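You operate a simulated robot arm through the tools that you are given. There is no shell and no other tool. Be economical: measure what you need, move in short steps, check, and stop when the job is done.

You are at the controls of a simulated robot arm. One attempt, no reset.

JOB
Dust both patches off the coffee table with the orange duster.
Fine: lift the yellow vase on to the yellow coaster first; vase and duster go back. Set down upright: yellow vase. What is to be rubbed or washed off counts as gone when no trace of it is left.

It is judged by the outcome, as a careful person would: the job done as asked, and still so three seconds after it is handed in. It fails if anything else is knocked over, pushed out of place, dropped, spilled or broken.

ROBOT AND FRAMES
A 6-joint arm with a two-finger parallel gripper, fixed in place. Base frame: the origin is at the foot of the arm, x ahead of it, y to its left, z up; the work surface is at about z = 480. Units: mm, degrees, N and s.
With the tool pointing down near the work surface it reaches from about 340 to 820 mm from the base axis. Its first joint turns from -166.0 to 166.0 degrees. Payload 3.91 kg.
The TCP is the grasp point between the finger pads, 30 mm short of the fingertips. In the tool frame z runs along the fingers and y along their closing line. The gripper opens to 110 mm. The fingers are 20 mm wide and 10 mm thick; the gripper's body (48 by 112 mm) begins 55 mm behind the TCP.
Orientation is that of the tool frame in the base frame, as a unit quaternion [x, y, z, w]. With the fingers straight down and closing along the base's y, the tool's x points along the base's -x, its y along +y and its z along -z.

CONTROLS
- The arm moves only by the tool nudge_tool. Its argument "commands" is a list of rows, each a list of 7 numbers: the shift along the base's x, y, z in mm, then the turn, a rotation vector about the base's x, y, z in degrees, then the finger opening in mm, from 0 to 110. In form: [[dx, dy, dz, ax, ay, az, gripper], ...]. A call has 1 to 20 rows; each row shifts and turns the commanded pose from where the row before left it. Rows are played at 5 a second. More than 50 mm and 8.6 degrees between two rows, or a gripper value outside its range, and nothing of the call is played. A pose out of reach is approached as far as the arm can. The call stops where the force on the tool passes 40 N (or 10 N more than at its start, if that is more) or the arm is blocked; 0.2 s more then pass. Each finger travels about 45 mm/s and halts on what it meets, pressing with about 42 N; the grip force reading is that of the motor and also rises with nothing between the fingers. The clock runs only during rows and for 0.2 s after the last one: add rows that do not move to give the fingers time. It gives the time, the measured TCP pose, the force on the tool (base axes), the opening and the grip force at its end, in the units of the frame above (readings bear some noise), with the torque about the TCP (base axes, N m) and any sound that the robot's microphone picked up.
- Cameras (640 x 400 px; columns grow to the right, rows downward): "scene" is fixed at [219.7, 506.5, 1057.9]; the picture's right is [-0.06, -1.00, 0.00], its down [-0.92, 0.06, -0.39] and it looks along [0.38, -0.02, -0.92] (base axes); focal length 262 px, centre (320, 200). "wrist" rides on the gripper at [77, 7, -114] in the tool frame; the picture's right is [-0.09, 1.00, 0.00], its down [-0.80, -0.07, -0.59] and it looks along [-0.59, -0.05, 0.80] (tool axes); focal length 270 px, centre (320, 200). There is no depth. A picture from a camera that has moved, and an enlarged one, comes with that camera's place and axes in the base frame and with its lens. The place of the scene camera against the robot may be out by one fixed shift of up to 12 mm in any direction.
- get_image(camera): a new picture of that camera. No time passes.
- raise_lower(by): slides the trunk up (or, below 0, down) by that many mm; the arm rides with it, the base frame stays. It gives what a move gives, with no picture.
- close_up(camera, box): a new picture of the part [left, top, right, bottom] of that camera's present view, enlarged. No time passes.
- close_job(): hands the job in; it is judged then, once.

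Go step by step. Nothing tells you positions but the pictures and the camera data: compare them with the known pose of the tool, close in by small moves and look again before you grip or let go. The budget is 120 turns and 76 pictures, counting those below and the enlarged ones. Unless the task says otherwise, let go and move clear before handing in, and close with one line.

The tools are called by a JSON object that holds its "fn" and its "kwargs". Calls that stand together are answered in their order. nudge_tool: Moves the arm, as the interface text tells. Its arguments: {"type":"object","properties":{"commands":{"type":"array","items":{"type":"array","items":{"type":"number"}}}},"required":["commands"]} The other tools are called the same way: raise_lower (by) slides the trunk up or down; get_image (camera) takes a picture; close_up (camera, box) takes an enlarged picture of a part of a camera's view; close_job () hands the job in.

At the start:

```text
time_s: 0.0
ee_pos: [461.5, 362.2, 769.7]
tool_rot: [0.0, 1.0, 0.0, 0.0]
wrist_force: [0.8, -0.5, 0.1]
ft_torque: [0.0, -0.01, 0.01]
opening: 110.0
finger_force: 0.0
trunk travel left (down, up): [-300.0, 310.0]
```

scene: 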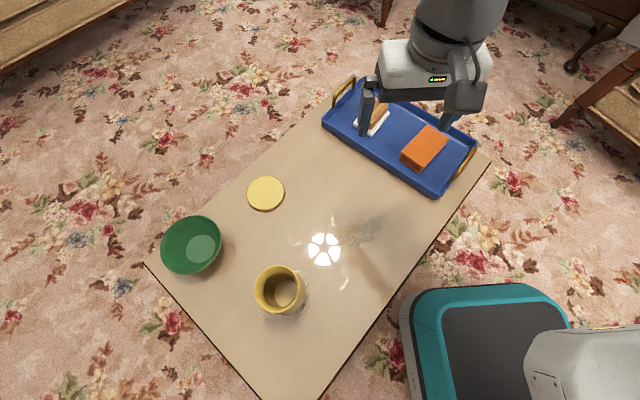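
wrist: 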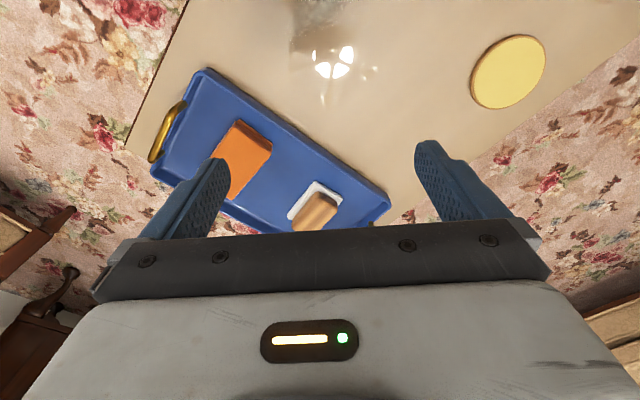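

I see a yellow vase at about (260, 590), the coaster at about (485, 623), and an orange block on the blue tray at about (573, 221), next to a wooden-handled brush. I'll take enlarged views to find the patches and tell which object is the duster.

{"fn": "close_up", "kwargs": {"camera": "scene", "box": [230, 190, 430, 330]}}

{"fn": "close_up", "kwargs": {"camera": "scene", "box": [310, 70, 490, 200]}}

{"fn": "close_up", "kwargs": {"camera": "wrist", "box": [140, 60, 400, 240]}}

```text
2.86 times, centred on (330, 260) of scene
camera zoom: at [219.7, 506.5, 1057.9], right [-0.06, -1.0, 0.0], down [-0.92, 0.06, -0.39], along [0.38, -0.02, -0.92], focal length 747 px, centre (291, 29)
```

zoom: 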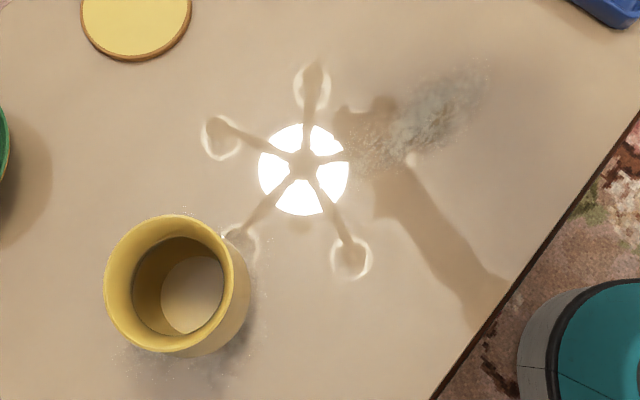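

```text
3.08 times, centred on (400, 135) of scene
camera zoom: at [219.7, 506.5, 1057.9], right [-0.06, -1.0, 0.0], down [-0.92, 0.06, -0.39], along [0.38, -0.02, -0.92], focal length 804 px, centre (74, 400)
```

zoom: 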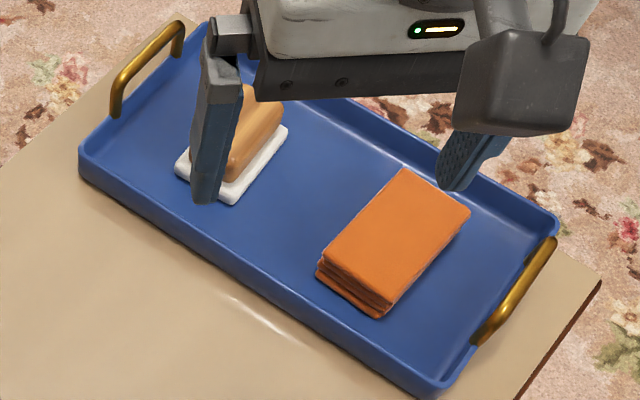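

```text
2.22 times, centred on (270, 150) of wrist
camera zoom: at [384.6, 368.5, 882.3], right [0.09, 1.0, 0.0], down [0.8, -0.07, 0.59], along [0.59, -0.05, -0.8], focal length 601 px, centre (431, 311)
```

zoom: 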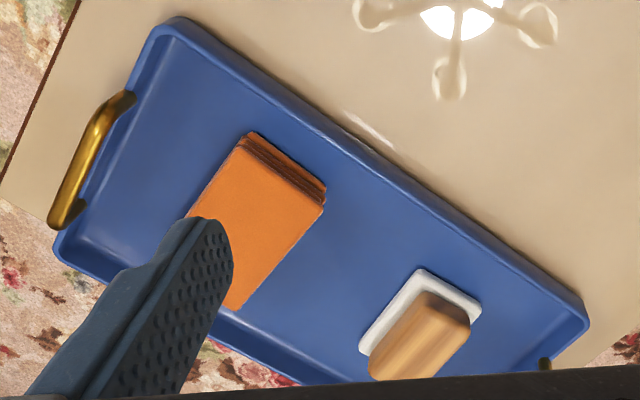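

The orange folded cloth is the duster, about 126×65 mm with its long side along the (-1, 1) direction. One patch is near (378, 395) and the other lies under and around the vase. I'll move up near the vase to measure it with the wrist camera.

{"fn": "nudge_tool", "kwargs": {"commands": [[-37, 30, -7, 0, 0, 0, 110], [-37, 30, -7, 0, 0, 0, 110], [-37, 30, -7, 0, 0, 0, 110], [-37, 30, -7, 0, 0, 0, 110], [-37, 30, -7, 0, 0, 0, 110], [-37, 30, -7, 0, 0, 0, 110], [-37, 30, -7, 0, 0, 0, 110], [0, 0, 0, 0, 0, 0, 110]]}}

{"fn": "get_image", "kwargs": {"camera": "wrist"}}

{"fn": "get_image", "kwargs": {"camera": "scene"}}

```text
time_s: 1.8
ee_pos: [200.9, 572.3, 719.6]
tool_rot: [0.0, 1.0, 0.0, 0.0]
wrist_force: [0.9, -0.6, 0.8]
ft_torque: [0.0, -0.06, 0.02]
opening: 109.9
finger_force: 0.0
trunk travel left (down, up): [-300.0, 310.0]
```

```text
70 pictures are left
camera wrist: at [124.8, 578.8, 832.7], right [0.09, 1.0, 0.0], down [0.8, -0.07, 0.59], along [0.59, -0.05, -0.8], focal length 270 px, centre (320, 200)
```

wrist: 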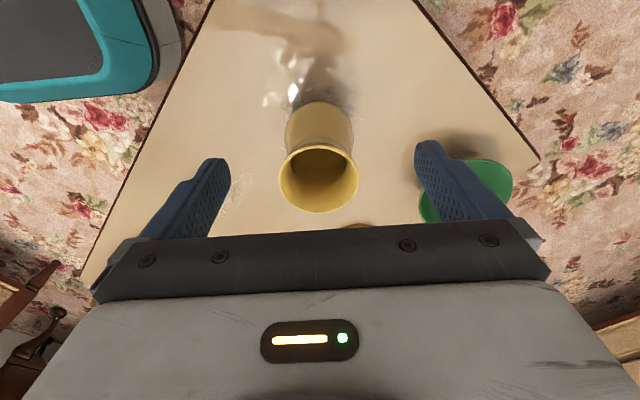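

```text
69 pictures are left
```

scene: 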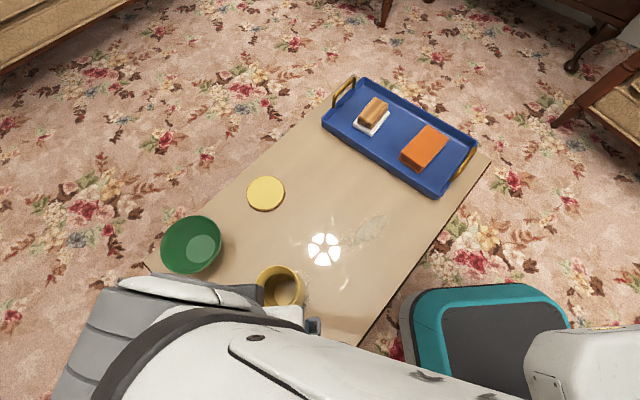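

The two views triangulate the vase rim at about (250, 568, 630), so the vase is about 150 mm tall and 75 mm wide. I'll enlarge it to see its shape.

{"fn": "close_up", "kwargs": {"camera": "wrist", "box": [220, 60, 420, 230]}}

```text
2.35 times, centred on (320, 145) of wrist
camera zoom: at [124.8, 578.8, 832.7], right [0.09, 1.0, 0.0], down [0.8, -0.07, 0.59], along [0.59, -0.05, -0.8], focal length 636 px, centre (320, 329)
```

zoom: 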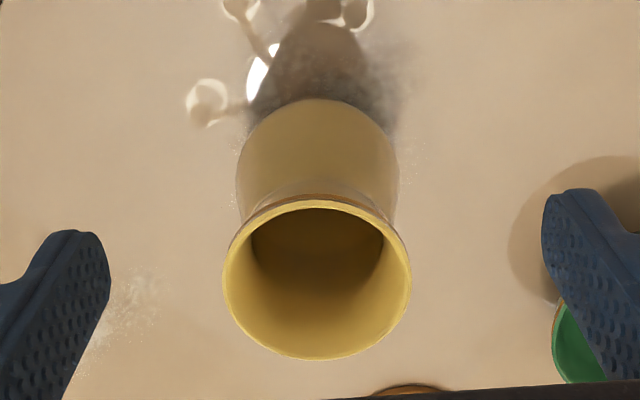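

The two cameras disagree slightly, probably because the scene camera is shifted, so I'll shift the arm and take a second wrist view for better triangulation.

{"fn": "nudge_tool", "kwargs": {"commands": [[0, -40, 0, 0, 0, 0, 110], [0, -40, 0, 0, 0, 0, 110], [0, -20, 0, 0, 0, 0, 110], [0, 0, 0, 0, 0, 0, 110]]}}

{"fn": "close_up", "kwargs": {"camera": "wrist", "box": [320, 60, 520, 230]}}

{"fn": "get_image", "kwargs": {"camera": "wrist"}}

```text
time_s: 2.8
ee_pos: [201.2, 471.1, 720.0]
tool_rot: [-0.001, 1.0, 0.0, 0.0]
wrist_force: [0.2, 0.2, -0.2]
ft_torque: [-0.01, 0.01, -0.03]
opening: 110.3
finger_force: 0.1
trunk travel left (down, up): [-300.0, 310.0]
```

```text
2.35 times, centred on (420, 145) of wrist
camera zoom: at [125.3, 477.7, 834.1], right [0.09, 1.0, 0.0], down [0.8, -0.07, 0.59], along [0.59, -0.05, -0.8], focal length 636 px, centre (85, 329)
```

zoom: 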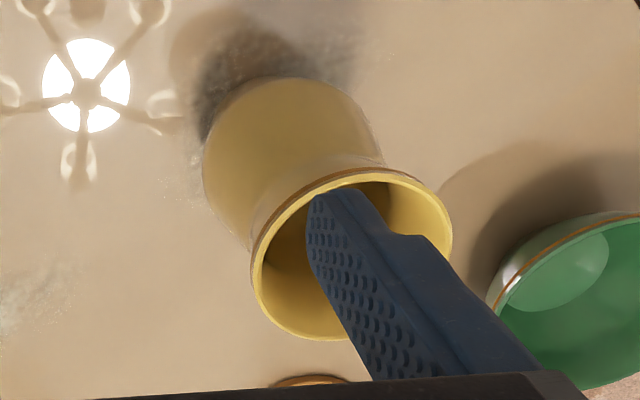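

```text
66 pictures are left
camera wrist: at [125.3, 477.7, 834.1], right [0.09, 1.0, 0.0], down [0.8, -0.07, 0.59], along [0.59, -0.05, -0.8], focal length 270 px, centre (320, 200)
```

wrist: 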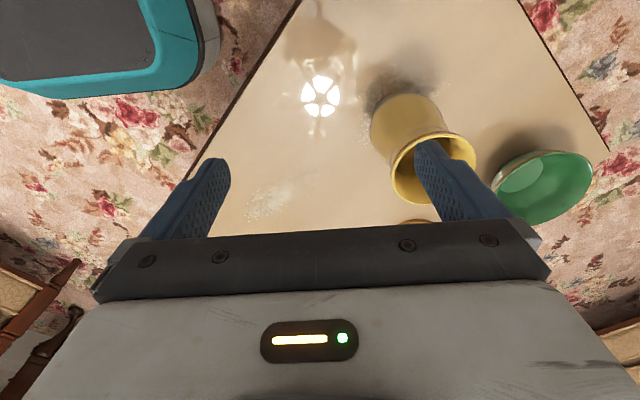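

Two wrist views put the rim centre at about (253, 568, 627), with a waist under the rim and a body about 84 mm wide. I'll go above it and check the centring before descending.

{"fn": "nudge_tool", "kwargs": {"commands": [[26, 48, 0, 0, 0, 0, 110], [26, 48, 0, 0, 0, 0, 110], [0, 0, -20, 0, 0, 0, 110], [0, 0, -20, 0, 0, 0, 110], [0, 0, 0, 0, 0, 0, 110]]}}

{"fn": "get_image", "kwargs": {"camera": "wrist"}}

{"fn": "get_image", "kwargs": {"camera": "scene"}}

```text
refused: row 1 steps farther than a row can; nothing moved
```

```text
65 pictures are left
camera wrist: at [125.3, 477.7, 834.1], right [0.09, 1.0, 0.0], down [0.8, -0.07, 0.59], along [0.59, -0.05, -0.8], focal length 270 px, centre (320, 200)
```

wrist: 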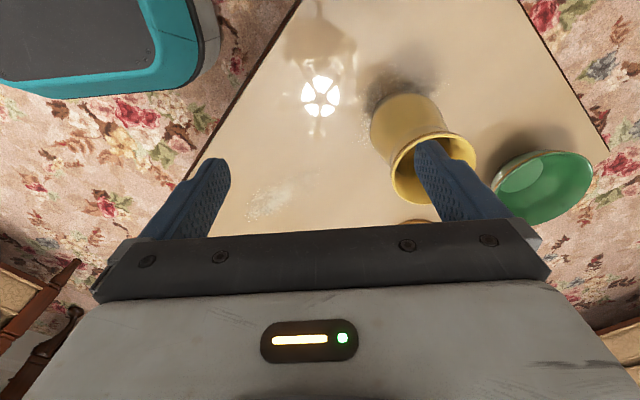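

```text
64 pictures are left
```

scene: 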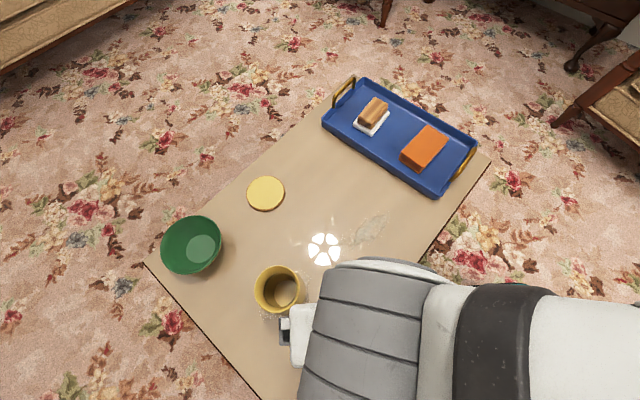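

That row was too long and nothing moved, so I'll repeat it in smaller steps.

{"fn": "nudge_tool", "kwargs": {"commands": [[17, 32, 0, 0, 0, 0, 110], [17, 32, 0, 0, 0, 0, 110], [18, 33, 0, 0, 0, 0, 110], [0, 0, -25, 0, 0, 0, 110], [0, 0, -20, 0, 0, 0, 110], [0, 0, 0, 0, 0, 0, 110]]}}

{"fn": "get_image", "kwargs": {"camera": "wrist"}}

```text
time_s: 4.2
ee_pos: [253.3, 568.4, 674.7]
tool_rot: [0.0, 1.0, 0.0, 0.0]
wrist_force: [-0.7, 0.1, 0.3]
ft_torque: [-0.01, -0.02, 0.0]
opening: 110.0
finger_force: 0.0
trunk travel left (down, up): [-300.0, 310.0]
```

```text
63 pictures are left
camera wrist: at [177.2, 575.5, 787.7], right [0.09, 1.0, 0.0], down [0.8, -0.07, 0.59], along [0.59, -0.05, -0.8], focal length 270 px, centre (320, 200)
```

wrist: 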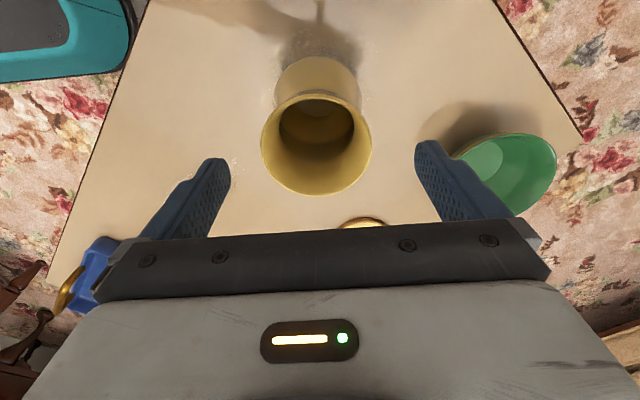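

The rim computes to about (250, 567), so it is centred well. I'll descend to z≈590 with the fingers open.

{"fn": "nudge_tool", "kwargs": {"commands": [[-2, -1, -20, 0, 0, 0, 110], [0, 0, -20, 0, 0, 0, 110], [0, 0, -15, 0, 0, 0, 110], [0, 0, -15, 0, 0, 0, 110], [0, 0, -12, 0, 0, 0, 110], [0, 0, 0, 0, 0, 0, 110]]}}

{"fn": "get_image", "kwargs": {"camera": "wrist"}}

{"fn": "get_image", "kwargs": {"camera": "scene"}}

```text
time_s: 5.6
ee_pos: [251.9, 568.3, 591.8]
tool_rot: [-0.001, 1.0, 0.0, 0.0]
wrist_force: [0.4, 0.9, -0.7]
ft_torque: [-0.01, 0.01, -0.01]
opening: 110.1
finger_force: 0.0
trunk travel left (down, up): [-300.0, 310.0]
```

```text
62 pictures are left
camera wrist: at [175.6, 574.3, 706.0], right [0.09, 1.0, 0.0], down [0.8, -0.07, 0.59], along [0.59, -0.05, -0.8], focal length 270 px, centre (320, 200)
```

wrist: 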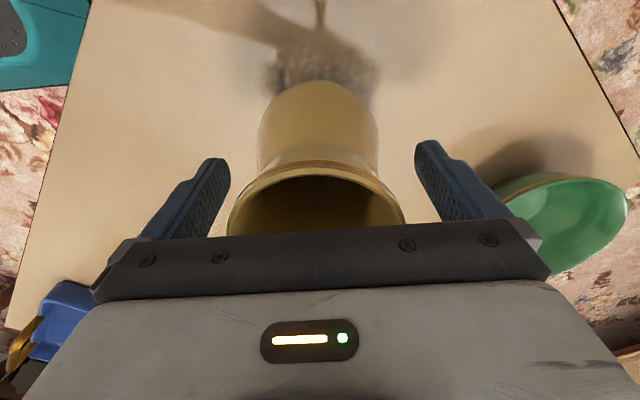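

```text
61 pictures are left
```

scene: 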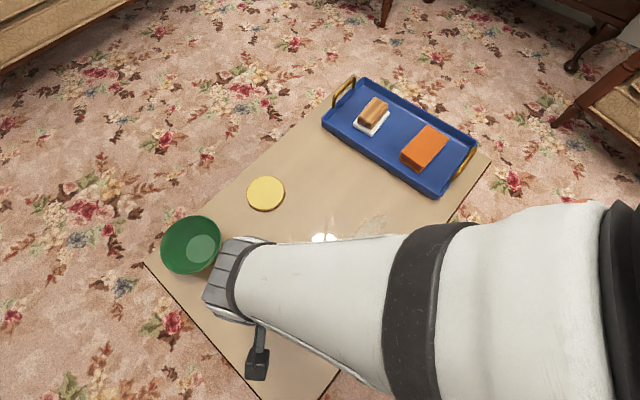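

The vase looks straight-sided with a flared lip. I'll enlarge that part to choose the grip height.

{"fn": "close_up", "kwargs": {"camera": "wrist", "box": [200, 60, 440, 240]}}

```text
2.22 times, centred on (320, 150) of wrist
camera zoom: at [175.6, 574.3, 706.0], right [0.09, 1.0, 0.0], down [0.8, -0.07, 0.59], along [0.59, -0.05, -0.8], focal length 601 px, centre (320, 311)
```

zoom: 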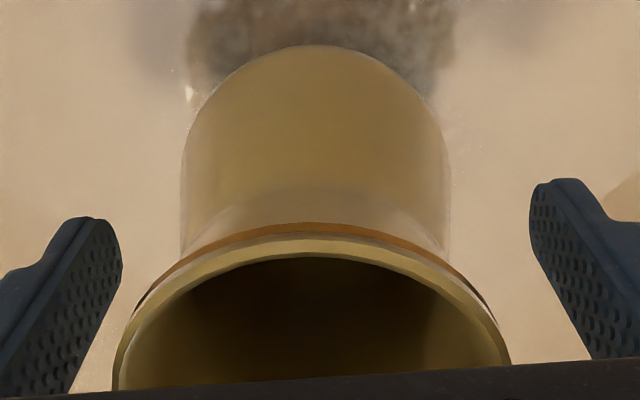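

The vase narrows at the neck near z≈585 and bulges below that, so gripping at this height holds it well. I'll close gently and check.

{"fn": "nudge_tool", "kwargs": {"commands": [[0, 0, 0, 0, 0, 0, 90], [0, 0, 0, 0, 0, 0, 80], [0, 0, 0, 0, 0, 0, 72], [0, 0, 0, 0, 0, 0, 60], [0, 0, 0, 0, 0, 0, 50], [0, 0, 0, 0, 0, 0, 50]]}}

{"fn": "get_image", "kwargs": {"camera": "wrist"}}

```text
time_s: 7.0
ee_pos: [251.9, 566.4, 593.1]
tool_rot: [-0.001, 1.0, -0.001, 0.0]
wrist_force: [-0.1, -0.5, 0.9]
ft_torque: [-0.04, 0.01, -0.01]
opening: 77.7
finger_force: 41.7
trunk travel left (down, up): [-300.0, 310.0]
```

```text
59 pictures are left
camera wrist: at [175.5, 574.2, 706.0], right [0.09, 1.0, 0.0], down [0.8, -0.07, 0.59], along [0.59, -0.05, -0.8], focal length 270 px, centre (320, 200)
```

wrist: 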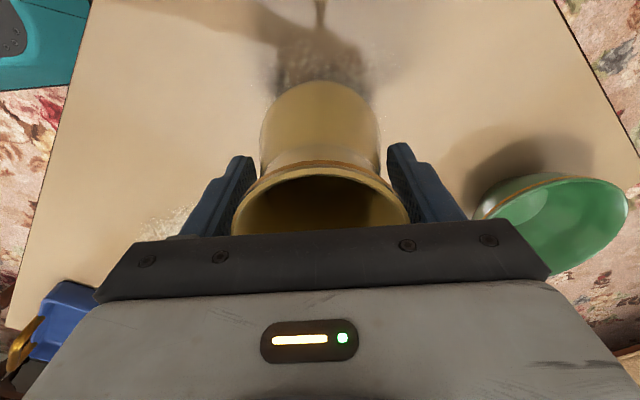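

The vase is held at 77.7 mm opening with the TCP at about (252, 567, 592), and I'll use that as its return pose. Next I'll lift and check.

{"fn": "nudge_tool", "kwargs": {"commands": [[0, 0, 10, 0, 0, 0, 50], [0, 0, 20, 0, 0, 0, 50], [0, 0, 20, 0, 0, 0, 50], [0, 0, 20, 0, 0, 0, 50], [0, 0, 0, 0, 0, 0, 50]]}}

{"fn": "get_image", "kwargs": {"camera": "wrist"}}

{"fn": "get_image", "kwargs": {"camera": "scene"}}

```text
time_s: 8.2
ee_pos: [251.6, 568.1, 663.9]
tool_rot: [0.001, 1.0, 0.001, 0.0]
wrist_force: [-0.3, 0.2, -2.9]
ft_torque: [0.02, -0.03, 0.03]
opening: 77.6
finger_force: 41.5
trunk travel left (down, up): [-300.0, 310.0]
```

```text
58 pictures are left
camera wrist: at [175.4, 574.3, 777.0], right [0.09, 1.0, 0.0], down [0.8, -0.07, 0.59], along [0.59, -0.05, -0.8], focal length 270 px, centre (320, 200)
```

wrist: 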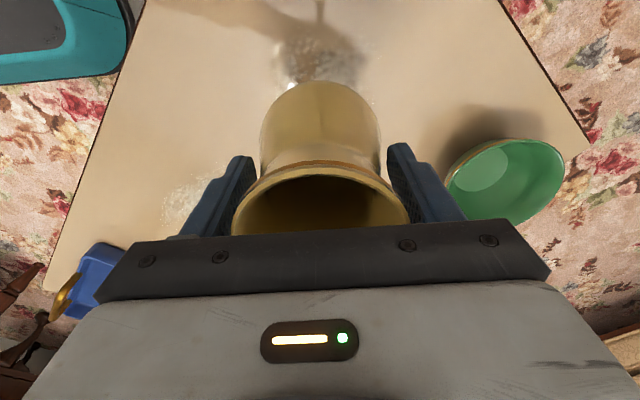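

```text
57 pictures are left
```

scene: 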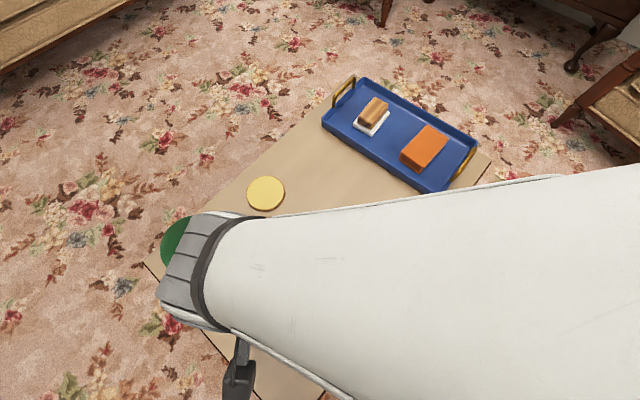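

The vase is lifted, with about 3 N of load. The coaster is at about (484, 620) in both views, so I'll carry the vase there at this height.

{"fn": "nudge_tool", "kwargs": {"commands": [[33, 7, 0, 0, 0, 0, 50], [33, 7, 0, 0, 0, 0, 50], [33, 7, 0, 0, 0, 0, 50], [33, 7, 0, 0, 0, 0, 50], [33, 8, 0, 0, 0, 0, 50], [33, 8, 0, 0, 0, 0, 50], [34, 8, 0, 0, 0, 0, 50], [0, 0, 0, 0, 0, 0, 50], [0, 0, 0, 0, 0, 0, 50]]}}

{"fn": "get_image", "kwargs": {"camera": "wrist"}}

{"fn": "get_image", "kwargs": {"camera": "scene"}}

```text
time_s: 10.2
ee_pos: [483.9, 618.2, 662.9]
tool_rot: [-0.001, 1.0, 0.001, 0.0]
wrist_force: [0.4, 0.3, -3.0]
ft_torque: [-0.02, 0.0, -0.05]
opening: 77.8
finger_force: 41.9
trunk travel left (down, up): [-300.0, 310.0]
```

```text
56 pictures are left
camera wrist: at [407.8, 626.5, 776.1], right [0.09, 1.0, 0.0], down [0.8, -0.07, 0.59], along [0.59, -0.05, -0.8], focal length 270 px, centre (320, 200)
```

wrist: 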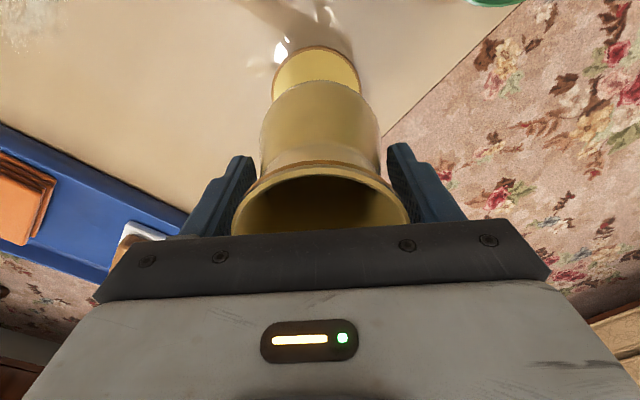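

```text
55 pictures are left
```

scene: 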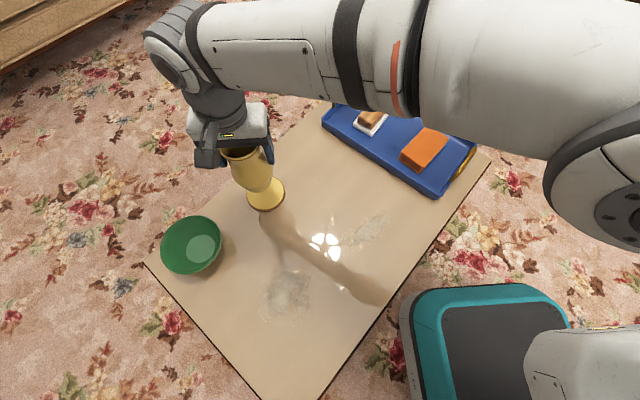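

The coaster centre computes to about (486, 619), directly under the vase. I'll lower most of the way and then feel for contact.

{"fn": "nudge_tool", "kwargs": {"commands": [[2, 1, -15, 0, 0, 0, 50], [0, 0, -15, 0, 0, 0, 50], [0, 0, -12, 0, 0, 0, 50], [0, 0, -10, 0, 0, 0, 50], [0, 0, -4, 0, 0, 0, 50], [0, 0, 0, 0, 0, 0, 50]]}}

{"fn": "close_up", "kwargs": {"camera": "scene", "box": [190, 100, 340, 230]}}

{"fn": "get_image", "kwargs": {"camera": "wrist"}}

```text
time_s: 11.6
ee_pos: [486.0, 621.1, 606.6]
tool_rot: [0.0, 1.0, 0.001, 0.0]
wrist_force: [0.0, 0.2, -3.2]
ft_torque: [0.03, 0.04, -0.01]
opening: 77.8
finger_force: 42.2
trunk travel left (down, up): [-300.0, 310.0]
```

```text
3.08 times, centred on (265, 165) of scene
camera zoom: at [219.7, 506.5, 1057.9], right [-0.06, -1.0, 0.0], down [-0.92, 0.06, -0.39], along [0.38, -0.02, -0.92], focal length 804 px, centre (489, 308)
```

zoom: 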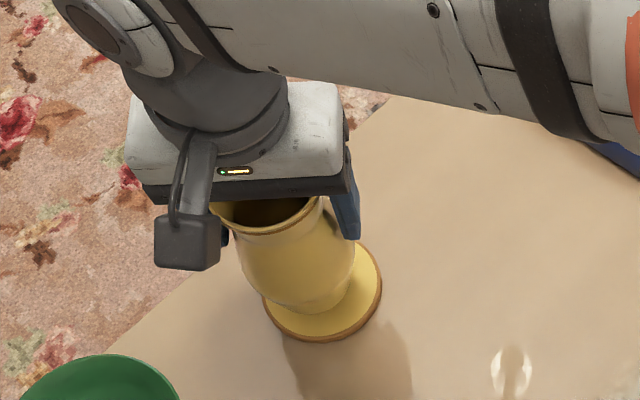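

```text
53 pictures are left
camera wrist: at [409.4, 628.1, 719.8], right [0.09, 1.0, 0.0], down [0.8, -0.07, 0.59], along [0.59, -0.05, -0.8], focal length 270 px, centre (320, 200)
```

wrist: 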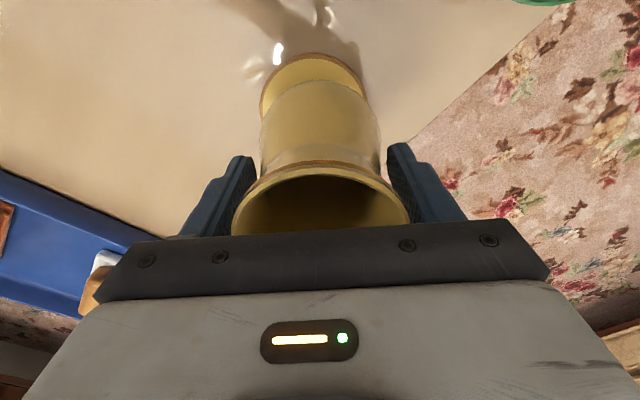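

The coaster sits about 3 mm to the -y side, so I'll correct for that and lower in small steps until it touches.

{"fn": "nudge_tool", "kwargs": {"commands": [[0, -3.5, 0, 0, 0, 0, 50], [0, 0, -2, 0, 0, 0, 50], [0, 0, -2, 0, 0, 0, 50], [0, 0, 0, 0, 0, 0, 50]]}}

{"fn": "nudge_tool", "kwargs": {"commands": [[0, 0, -1.5, 0, 0, 0, 50], [0, 0, 0, 0, 0, 0, 50]]}}

```text
time_s: 12.6
ee_pos: [485.9, 617.4, 603.1]
tool_rot: [0.0, 1.0, 0.001, 0.0]
wrist_force: [-0.2, -0.1, -3.0]
ft_torque: [-0.03, 0.01, -0.01]
opening: 77.8
finger_force: 42.2
trunk travel left (down, up): [-300.0, 310.0]
```

```text
time_s: 13.2
ee_pos: [484.9, 616.8, 602.7]
tool_rot: [0.0, 1.0, 0.0, 0.0]
wrist_force: [-0.6, 0.5, 0.2]
ft_torque: [0.02, 0.03, 0.03]
opening: 77.4
finger_force: 42.0
trunk travel left (down, up): [-300.0, 310.0]
```

The load went to zero, so the vase is resting on the coaster. I'll open the fingers and look.

{"fn": "nudge_tool", "kwargs": {"commands": [[0, 0, 0, 0, 0, 0, 84], [0, 0, 0, 0, 0, 0, 95], [0, 0, 0, 0, 0, 0, 108], [0, 0, 0, 0, 0, 0, 110], [0, 0, 0, 0, 0, 0, 110]]}}

{"fn": "get_image", "kwargs": {"camera": "wrist"}}

```text
time_s: 14.4
ee_pos: [485.2, 619.1, 601.5]
tool_rot: [0.0, 1.0, 0.0, 0.0]
wrist_force: [0.9, 0.2, -0.1]
ft_torque: [0.0, 0.01, -0.01]
opening: 109.8
finger_force: 0.0
trunk travel left (down, up): [-300.0, 310.0]
```

```text
52 pictures are left
camera wrist: at [409.5, 624.3, 715.0], right [0.09, 1.0, 0.0], down [0.8, -0.07, 0.59], along [0.59, -0.05, -0.8], focal length 270 px, centre (320, 200)
```

wrist: 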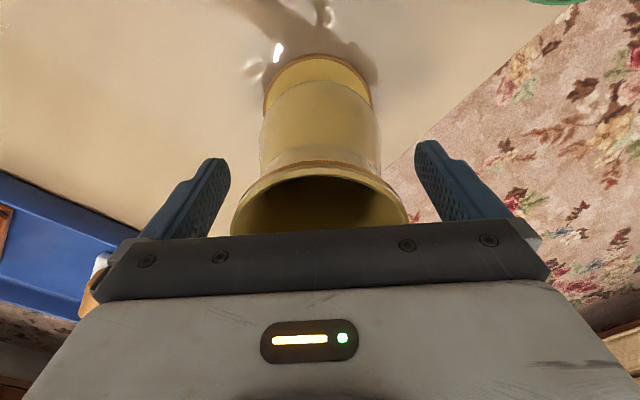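

The vase stands upright on the coaster. I'll rise clear, then travel toward the tray while turning the tool -45° to align with the duster.

{"fn": "nudge_tool", "kwargs": {"commands": [[0, 0, 20, 0, 0, 0, 110], [0, 0, 30, 0, 0, 0, 110], [0, 0, 35, 0, 0, 0, 110], [0, 0, 35, 0, 0, 0, 110], [2, -36, 0, 0, 0, -5, 110], [3, -36, 0, 0, 0, -5, 110], [3, -36, 0, 0, 0, -5, 110], [3, -36, 0, 0, 0, -5, 110], [3, -36, 0, 0, 0, -5, 110], [3, -36, 0, 0, 0, -5, 110], [3, -36, 0, 0, 0, -5, 110], [3, -36, 0, 0, 0, -5, 110], [2, -36, 0, 0, 0, -5, 110], [0, 0, 0, 0, 0, 0, 110]]}}

{"fn": "get_image", "kwargs": {"camera": "wrist"}}

{"fn": "get_image", "kwargs": {"camera": "scene"}}

```text
time_s: 17.4
ee_pos: [511.2, 293.1, 721.0]
tool_rot: [0.383, 0.924, 0.0, 0.0]
wrist_force: [0.3, -0.3, 0.1]
ft_torque: [0.02, 0.03, -0.01]
opening: 109.7
finger_force: 0.0
trunk travel left (down, up): [-300.0, 310.0]
```

```text
51 pictures are left
camera wrist: at [461.8, 353.2, 834.1], right [0.77, 0.64, 0.0], down [0.52, -0.62, 0.59], along [0.38, -0.46, -0.8], focal length 270 px, centre (320, 200)
```

wrist: 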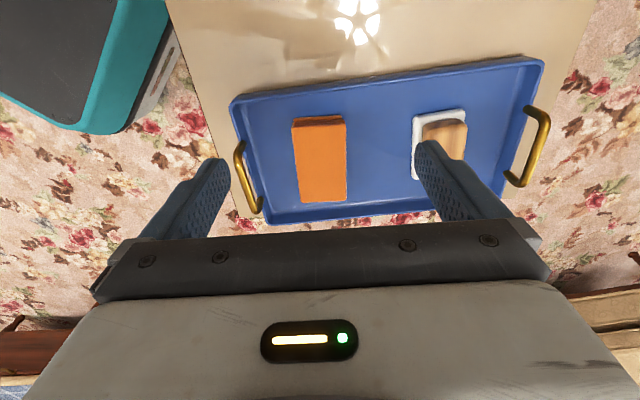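

```text
50 pictures are left
```

scene: 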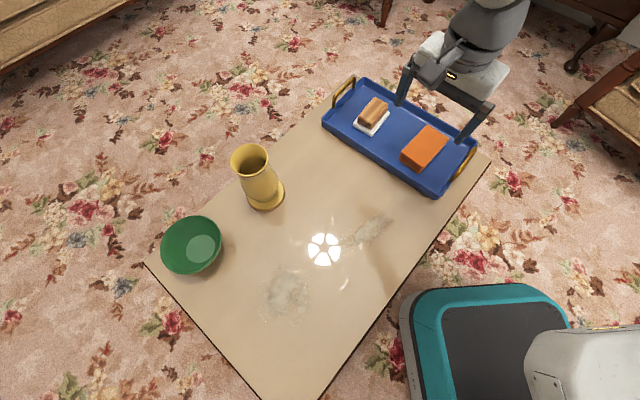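

The vase looks fine on the coaster, and both patches are now clear. I'll enlarge the duster and the patches.

{"fn": "close_up", "kwargs": {"camera": "wrist", "box": [220, 90, 420, 230]}}

{"fn": "close_up", "kwargs": {"camera": "scene", "box": [230, 190, 430, 330]}}

```text
2.86 times, centred on (320, 160) of wrist
camera zoom: at [461.8, 353.2, 834.1], right [0.77, 0.64, 0.0], down [0.52, -0.62, 0.59], along [0.38, -0.46, -0.8], focal length 772 px, centre (320, 314)
```

zoom: 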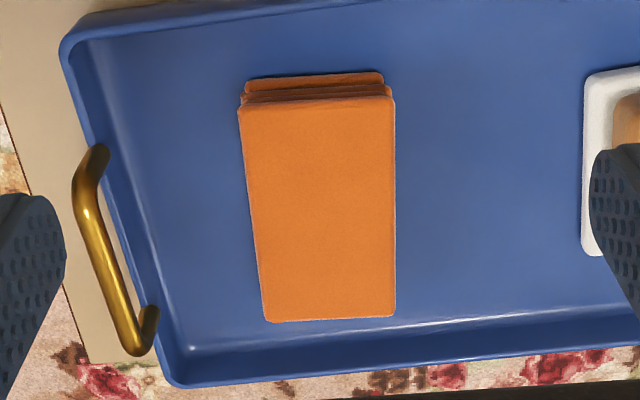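

```text
2.86 times, centred on (330, 260) of scene
camera zoom: at [219.7, 506.5, 1057.9], right [-0.06, -1.0, 0.0], down [-0.92, 0.06, -0.39], along [0.38, -0.02, -0.92], focal length 747 px, centre (291, 29)
```

zoom: 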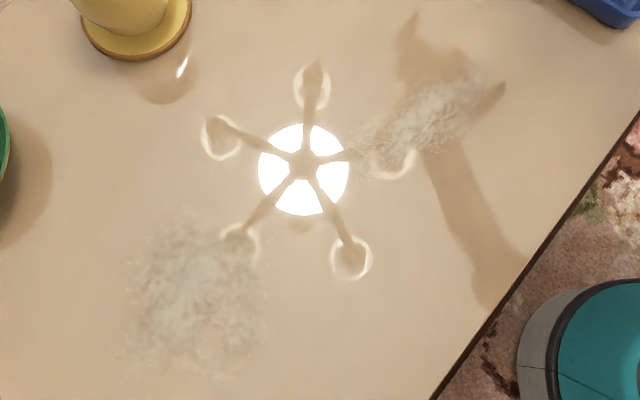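

The duster is aligned with the tool axes and about 68 mm wide. I'll move above it and look again from closer.

{"fn": "nudge_tool", "kwargs": {"commands": [[16, -19, -30, 0, 0, 0, 92], [16, -19, -30, 0, 0, 0, 92], [16, -19, -30, 0, 0, 0, 92], [17, -18, -31, 0, 0, 0, 92], [0, 0, 0, 0, 0, 0, 92]]}}

{"fn": "get_image", "kwargs": {"camera": "wrist"}}

{"fn": "close_up", "kwargs": {"camera": "scene", "box": [350, 60, 510, 200]}}

```text
time_s: 18.6
ee_pos: [575.8, 219.0, 599.1]
tool_rot: [0.381, 0.925, 0.0, 0.0]
wrist_force: [0.1, -0.4, -0.7]
ft_torque: [0.0, 0.0, -0.03]
opening: 92.0
finger_force: 0.1
trunk travel left (down, up): [-300.0, 310.0]
```

```text
47 pictures are left
camera wrist: at [526.7, 277.7, 712.5], right [0.77, 0.64, 0.0], down [0.52, -0.62, 0.59], along [0.38, -0.46, -0.8], focal length 270 px, centre (320, 200)
```

wrist: 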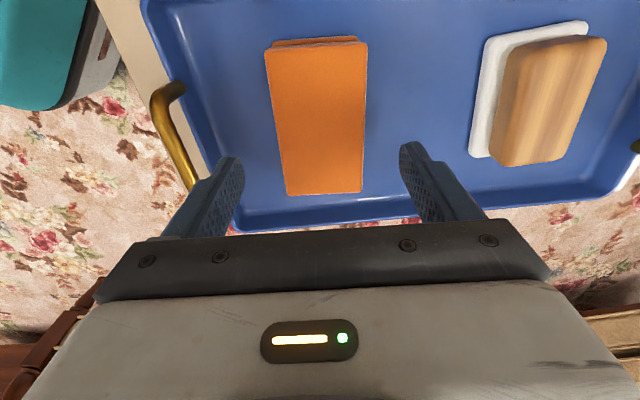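

```text
2.86 times, centred on (430, 130) of scene
camera zoom: at [219.7, 506.5, 1057.9], right [-0.06, -1.0, 0.0], down [-0.92, 0.06, -0.39], along [0.38, -0.02, -0.92], focal length 747 px, centre (6, 400)
```

zoom: 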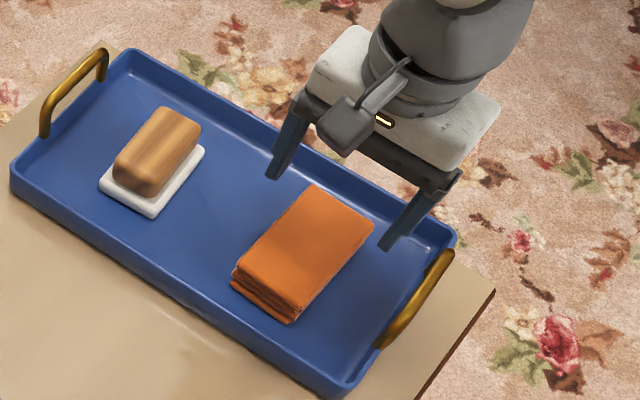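

The duster centre computes to about (580, 214), with its short axis at 43°. I'll shift (+4, -5), rotate -2° and descend with the fingers straddling it.

{"fn": "nudge_tool", "kwargs": {"commands": [[4, -5, -10, 0, 0, -2, 92], [0, 0, -20, 0, 0, 0, 92], [0, 0, -20, 0, 0, 0, 92], [0, 0, -10, 0, 0, 0, 92], [0, 0, -10, 0, 0, 0, 92], [0, 0, 0, 0, 0, 0, 92]]}}

{"fn": "get_image", "kwargs": {"camera": "wrist"}}

{"fn": "close_up", "kwargs": {"camera": "scene", "box": [350, 60, 510, 200]}}

```text
time_s: 20.0
ee_pos: [579.7, 212.5, 531.3]
tool_rot: [0.398, 0.918, 0.0, 0.0]
wrist_force: [0.5, 0.5, 0.8]
ft_torque: [0.01, 0.01, -0.03]
opening: 92.4
finger_force: 0.0
trunk travel left (down, up): [-300.0, 310.0]
```

```text
45 pictures are left
camera wrist: at [533.2, 274.7, 643.5], right [0.79, 0.62, 0.0], down [0.5, -0.63, 0.59], along [0.37, -0.47, -0.8], focal length 270 px, centre (320, 200)
```

wrist: 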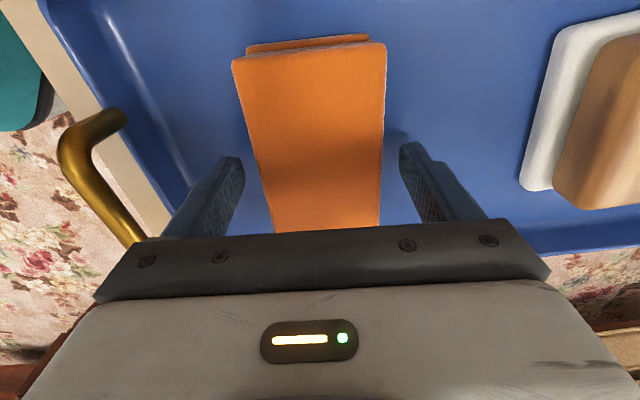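

```text
2.86 times, centred on (430, 130) of scene
camera zoom: at [219.7, 506.5, 1057.9], right [-0.06, -1.0, 0.0], down [-0.92, 0.06, -0.39], along [0.38, -0.02, -0.92], focal length 747 px, centre (6, 400)
```

zoom: 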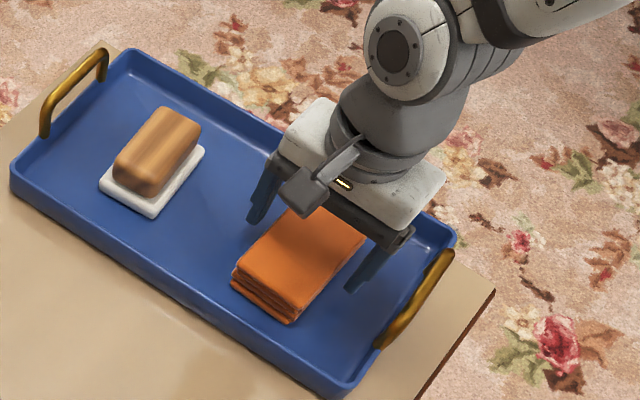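

The fingers straddle the duster cleanly. I'll go down a little further and watch the force.

{"fn": "nudge_tool", "kwargs": {"commands": [[0, 0, -4, 0, 0, 0, 92], [0, 0, -4, 0, 0, 0, 92], [0, 0, -3, 0, 0, 0, 92], [0, 0, 0, 0, 0, 0, 92]]}}

{"fn": "close_up", "kwargs": {"camera": "wrist", "box": [140, 20, 460, 240]}}

{"fn": "close_up", "kwargs": {"camera": "scene", "box": [390, 100, 480, 180]}}

```text
time_s: 21.0
ee_pos: [580.2, 212.9, 520.6]
tool_rot: [0.399, 0.917, 0.0, 0.0]
wrist_force: [0.9, -0.3, 0.2]
ft_torque: [-0.01, 0.01, 0.01]
opening: 92.1
finger_force: 0.1
trunk travel left (down, up): [-300.0, 310.0]
```

```text
1.82 times, centred on (300, 130) of wrist
camera zoom: at [533.1, 274.2, 632.7], right [0.79, 0.62, 0.0], down [0.49, -0.63, 0.59], along [0.37, -0.47, -0.8], focal length 491 px, centre (356, 327)
```

zoom: 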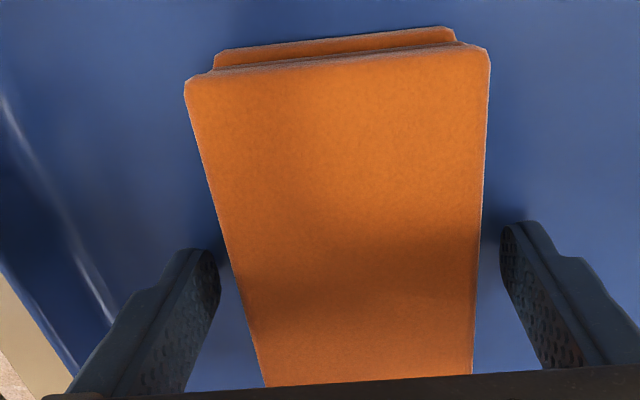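

```text
5.00 times, centred on (435, 140) of scene
camera zoom: at [219.7, 506.5, 1057.9], right [-0.06, -1.0, 0.0], down [-0.92, 0.06, -0.39], along [0.38, -0.02, -0.92], focal length 1307 px, centre (-255, 500)
```

zoom: 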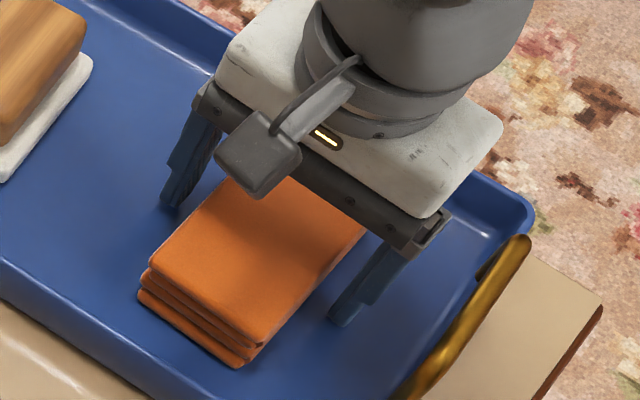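

The duster has folded layers and the fingertips are near its base. I'll close on it.

{"fn": "nudge_tool", "kwargs": {"commands": [[0, 0, 0, 0, 0, 0, 78], [0, 0, 0, 0, 0, 0, 68], [0, 0, 0, 0, 0, 0, 58], [0, 0, 0, 0, 0, 0, 45], [0, 0, 0, 0, 0, 0, 45], [0, 0, 0, 0, 0, 0, 45]]}}

{"fn": "get_image", "kwargs": {"camera": "wrist"}}

```text
time_s: 22.4
ee_pos: [579.4, 213.4, 519.5]
tool_rot: [0.398, 0.917, 0.0, 0.0]
wrist_force: [0.2, 0.3, -0.3]
ft_torque: [0.05, 0.02, 0.01]
opening: 67.5
finger_force: 42.3
trunk travel left (down, up): [-300.0, 310.0]
```

```text
41 pictures are left
camera wrist: at [533.0, 274.2, 632.7], right [0.79, 0.62, 0.0], down [0.5, -0.63, 0.59], along [0.37, -0.47, -0.8], focal length 270 px, centre (320, 200)
```

wrist: 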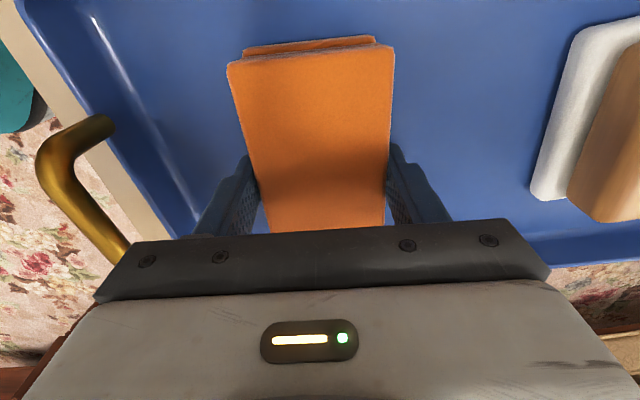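

The duster is gripped with the TCP at about (580, 213, 520). I'll lift it clear of the tray and carry it over the first patch near (408, 345).

{"fn": "nudge_tool", "kwargs": {"commands": [[0, 0, 10, 0, 0, 0, 45], [0, 0, 25, 0, 0, 0, 45], [0, 0, 30, 0, 0, 0, 45], [0, 0, 25, 0, 0, 0, 45], [-34.4, 26.4, 0, 0, 0, 0, 45], [-34.4, 26.4, 0, 0, 0, 0, 45], [-34.4, 26.4, 0, 0, 0, 0, 45], [-34.4, 26.4, 0, 0, 0, 0, 45], [-34.4, 26.4, 0, 0, 0, 0, 45], [0, 0, 0, 0, 0, 0, 45]]}}

{"fn": "get_image", "kwargs": {"camera": "wrist"}}

{"fn": "get_image", "kwargs": {"camera": "scene"}}

```text
time_s: 24.6
ee_pos: [406.7, 343.6, 611.1]
tool_rot: [0.398, 0.917, 0.0, 0.0]
wrist_force: [0.0, -0.1, -1.2]
ft_torque: [-0.01, -0.01, 0.02]
opening: 67.3
finger_force: 42.1
trunk travel left (down, up): [-300.0, 310.0]
```

```text
40 pictures are left
camera wrist: at [360.2, 405.6, 723.8], right [0.79, 0.62, 0.0], down [0.49, -0.63, 0.59], along [0.37, -0.47, -0.8], focal length 270 px, centre (320, 200)
```

wrist: 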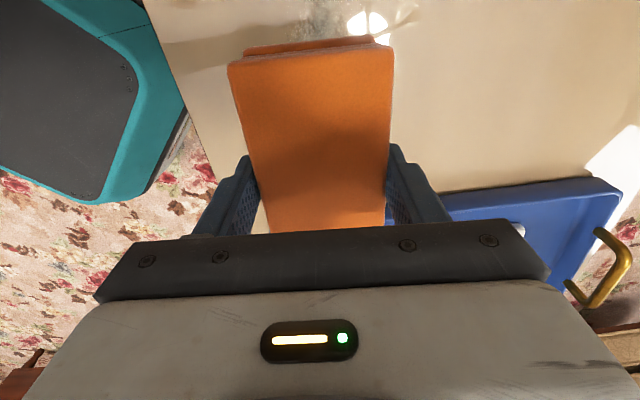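

```text
39 pictures are left
```

scene: 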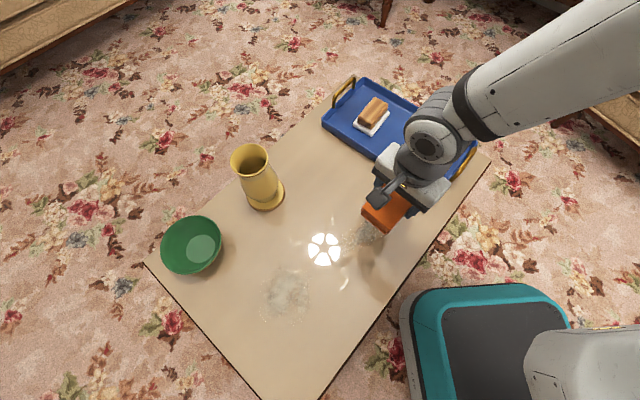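

The duster is in hand over the first patch. I'll lower it and then feel for the table.

{"fn": "nudge_tool", "kwargs": {"commands": [[0, 0, -25, 0, 0, 0, 45], [0, 0, -25, 0, 0, 0, 45], [0, 0, -20, 0, 0, 0, 45], [0, 0, -13, 0, 0, 0, 45], [0, 0, -4, 0, 0, 0, 45], [0, 0, -2, 0, 0, 0, 45], [0, 0, 0, 0, 0, 0, 45]]}}

{"fn": "nudge_tool", "kwargs": {"commands": [[0, 0, -2, 0, 0, 0, 45], [0, 0, -1, 0, 0, 0, 45], [0, 0, 0, 0, 0, 0, 45]]}}

```text
time_s: 26.2
ee_pos: [408.1, 345.4, 521.0]
tool_rot: [0.399, 0.917, 0.0, 0.0]
wrist_force: [0.8, -0.6, -1.0]
ft_torque: [0.0, 0.07, 0.01]
opening: 67.1
finger_force: 41.9
trunk travel left (down, up): [-300.0, 310.0]
```

```text
time_s: 27.0
ee_pos: [407.6, 344.8, 517.1]
tool_rot: [0.398, 0.917, 0.0, 0.0]
wrist_force: [-0.5, 0.6, -0.8]
ft_torque: [0.03, 0.03, -0.01]
opening: 67.0
finger_force: 42.5
trunk travel left (down, up): [-300.0, 310.0]
```

{"fn": "nudge_tool", "kwargs": {"commands": [[0, 0, -1, 0, 0, 0, 45], [0, 0, -1, 0, 0, 0, 45], [0, 0, 0, 0, 0, 0, 45]]}}

{"fn": "nudge_tool", "kwargs": {"commands": [[0, 0, -1, 0, 0, 0, 45], [0, 0, -1, 0, 0, 0, 45], [0, 0, 0, 0, 0, 0, 45]]}}

```text
time_s: 27.8
ee_pos: [407.4, 345.5, 514.9]
tool_rot: [0.399, 0.917, 0.001, 0.001]
wrist_force: [1.0, 0.1, 0.8]
ft_torque: [0.01, 0.01, -0.02]
opening: 67.0
finger_force: 41.6
trunk travel left (down, up): [-300.0, 310.0]
```

```text
time_s: 28.6
ee_pos: [406.9, 344.4, 513.9]
tool_rot: [0.399, 0.917, 0.0, 0.0]
wrist_force: [-2.4, -1.7, 8.7]
ft_torque: [-0.11, 0.15, -0.02]
opening: 66.8
finger_force: 42.2
trunk travel left (down, up): [-300.0, 310.0]
```

The duster presses the table with about 9 N at z≈514. I'll sweep along the patch and back with a sideways offset.

{"fn": "nudge_tool", "kwargs": {"commands": [[-11, 19.5, 0, 0, 0, 0, 45], [-11, 19.5, 0, 0, 0, 0, 45], [-11, 19.5, 0, 0, 0, 0, 45], [-11, 19.5, 0, 0, 0, 0, 45], [-11, 19.5, 0, 0, 0, 0, 45], [-11, 19.5, 0, 0, 0, 0, 45], [15, 9, 0, 0, 0, 0, 45], [11, -19.5, 0, 0, 0, 0, 45], [11, -19.5, 0, 0, 0, 0, 45], [11, -19.5, 0, 0, 0, 0, 45], [11, -19.5, 0, 0, 0, 0, 45], [11, -19.5, 0, 0, 0, 0, 45], [11, -19.5, 0, 0, 0, 0, 45], [-15, -9, 0, 0, 0, 0, 45], [-15, -9, 0, 0, 0, 0, 45]]}}

{"fn": "get_image", "kwargs": {"camera": "scene"}}

```text
time_s: 31.8
ee_pos: [391.7, 336.7, 514.5]
tool_rot: [0.398, 0.917, -0.001, 0.0]
wrist_force: [4.8, 1.4, 14.2]
ft_torque: [0.06, -0.27, 0.0]
opening: 67.1
finger_force: 42.5
trunk travel left (down, up): [-300.0, 310.0]
```

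```text
38 pictures are left
```

scene: 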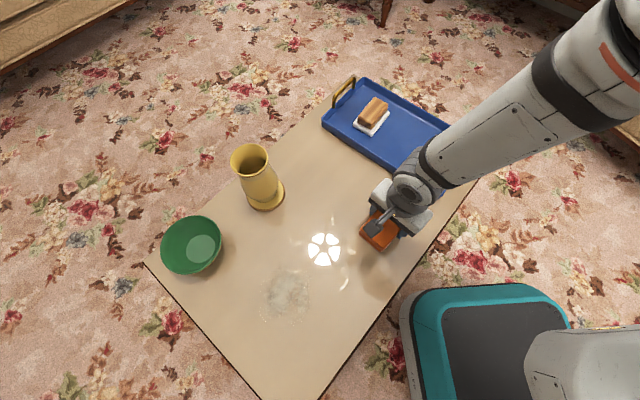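

The dust is coming off. I'll do one more pass on this side and a final middle pass, then lift and inspect.

{"fn": "nudge_tool", "kwargs": {"commands": [[-11, 19.5, 0, 0, 0, 0, 45], [-11, 19.5, 0, 0, 0, 0, 45], [-11, 19.5, 0, 0, 0, 0, 45], [-11, 19.5, 0, 0, 0, 0, 45], [-11, 19.5, 0, 0, 0, 0, 45], [-11, 19.5, 0, 0, 0, 0, 45], [15, 9, 0, 0, 0, 0, 45], [11, -19.5, 0, 0, 0, 0, 45], [11, -19.5, 0, 0, 0, 0, 45], [11, -19.5, 0, 0, 0, 0, 45], [11, -19.5, 0, 0, 0, 0, 45], [11, -19.5, 0, 0, 0, 0, 45], [11, -19.5, 0, 0, 0, 0, 45], [0, 0, 20, 0, 0, 0, 45], [0, 0, 30, 0, 0, 0, 45]]}}

{"fn": "nudge_tool", "kwargs": {"commands": [[-30, 34, 0, 0, 0, 0, 45], [-30, 34, 0, 0, 0, 0, 45], [-30, 34, 0, 0, 0, 0, 45], [-30, 34, 0, 0, 0, 0, 45], [-30, 34, 0, 0, 0, 0, 45], [-8, 30, 0, 0, 0, 0, 45], [0, 30, 0, 0, 0, 0, 45], [0, 0, 0, 0, 0, 0, 45]]}}

{"fn": "close_up", "kwargs": {"camera": "scene", "box": [300, 180, 440, 280]}}

{"fn": "get_image", "kwargs": {"camera": "wrist"}}

```text
time_s: 35.0
ee_pos: [409.0, 344.2, 564.9]
tool_rot: [0.399, 0.917, -0.001, 0.0]
wrist_force: [0.6, 0.2, -0.6]
ft_torque: [-0.03, -0.02, -0.01]
opening: 67.2
finger_force: 41.9
trunk travel left (down, up): [-300.0, 310.0]
```

```text
time_s: 36.8
ee_pos: [248.8, 574.4, 563.6]
tool_rot: [0.398, 0.917, 0.0, 0.0]
wrist_force: [0.7, 0.9, -0.4]
ft_torque: [0.02, 0.01, 0.0]
opening: 67.6
finger_force: 42.0
trunk travel left (down, up): [-300.0, 310.0]
```

```text
4.00 times, centred on (370, 230) of scene
camera zoom: at [219.7, 506.5, 1057.9], right [-0.06, -1.0, 0.0], down [-0.92, 0.06, -0.39], along [0.38, -0.02, -0.92], focal length 1046 px, centre (120, 80)
```

zoom: 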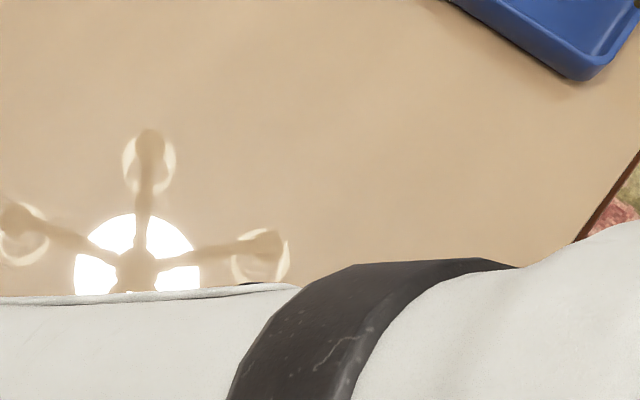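

```text
36 pictures are left
camera wrist: at [202.3, 636.3, 677.1], right [0.79, 0.62, 0.0], down [0.49, -0.63, 0.59], along [0.37, -0.47, -0.8], focal length 270 px, centre (320, 200)
```

wrist: 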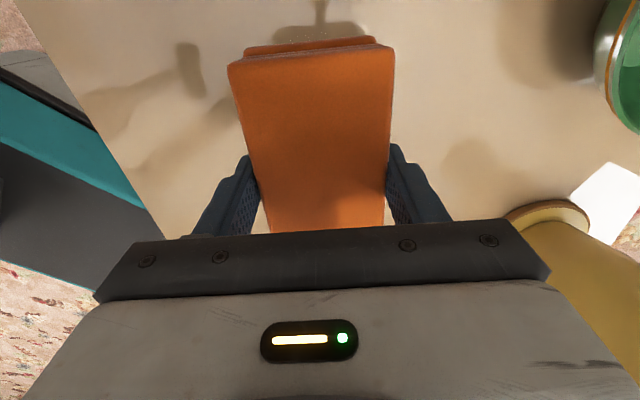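

The first patch area looks clean where visible. I'll lower onto the second patch at the same press height.

{"fn": "nudge_tool", "kwargs": {"commands": [[0, 2, -24, 0, 0, 0, 45], [0, 0, -18, 0, 0, 0, 45], [0, 0, -5, 0, 0, 0, 45], [0, 0, -2, 0, 0, 0, 45], [0, 0, 0, 0, 0, 0, 45]]}}

{"fn": "nudge_tool", "kwargs": {"commands": [[0, 0, -1, 0, 0, 0, 45], [0, 0, 0, 0, 0, 0, 45]]}}

```text
time_s: 38.0
ee_pos: [250.1, 576.4, 514.3]
tool_rot: [0.399, 0.917, 0.001, 0.0]
wrist_force: [0.2, 0.4, -1.1]
ft_torque: [-0.02, 0.01, 0.01]
opening: 67.0
finger_force: 42.0
trunk travel left (down, up): [-300.0, 310.0]
```

```text
time_s: 38.6
ee_pos: [250.1, 576.6, 514.5]
tool_rot: [0.399, 0.917, 0.0, 0.0]
wrist_force: [0.5, -1.1, 2.7]
ft_torque: [-0.13, -0.11, 0.01]
opening: 66.9
finger_force: 41.7
trunk travel left (down, up): [-300.0, 310.0]
```

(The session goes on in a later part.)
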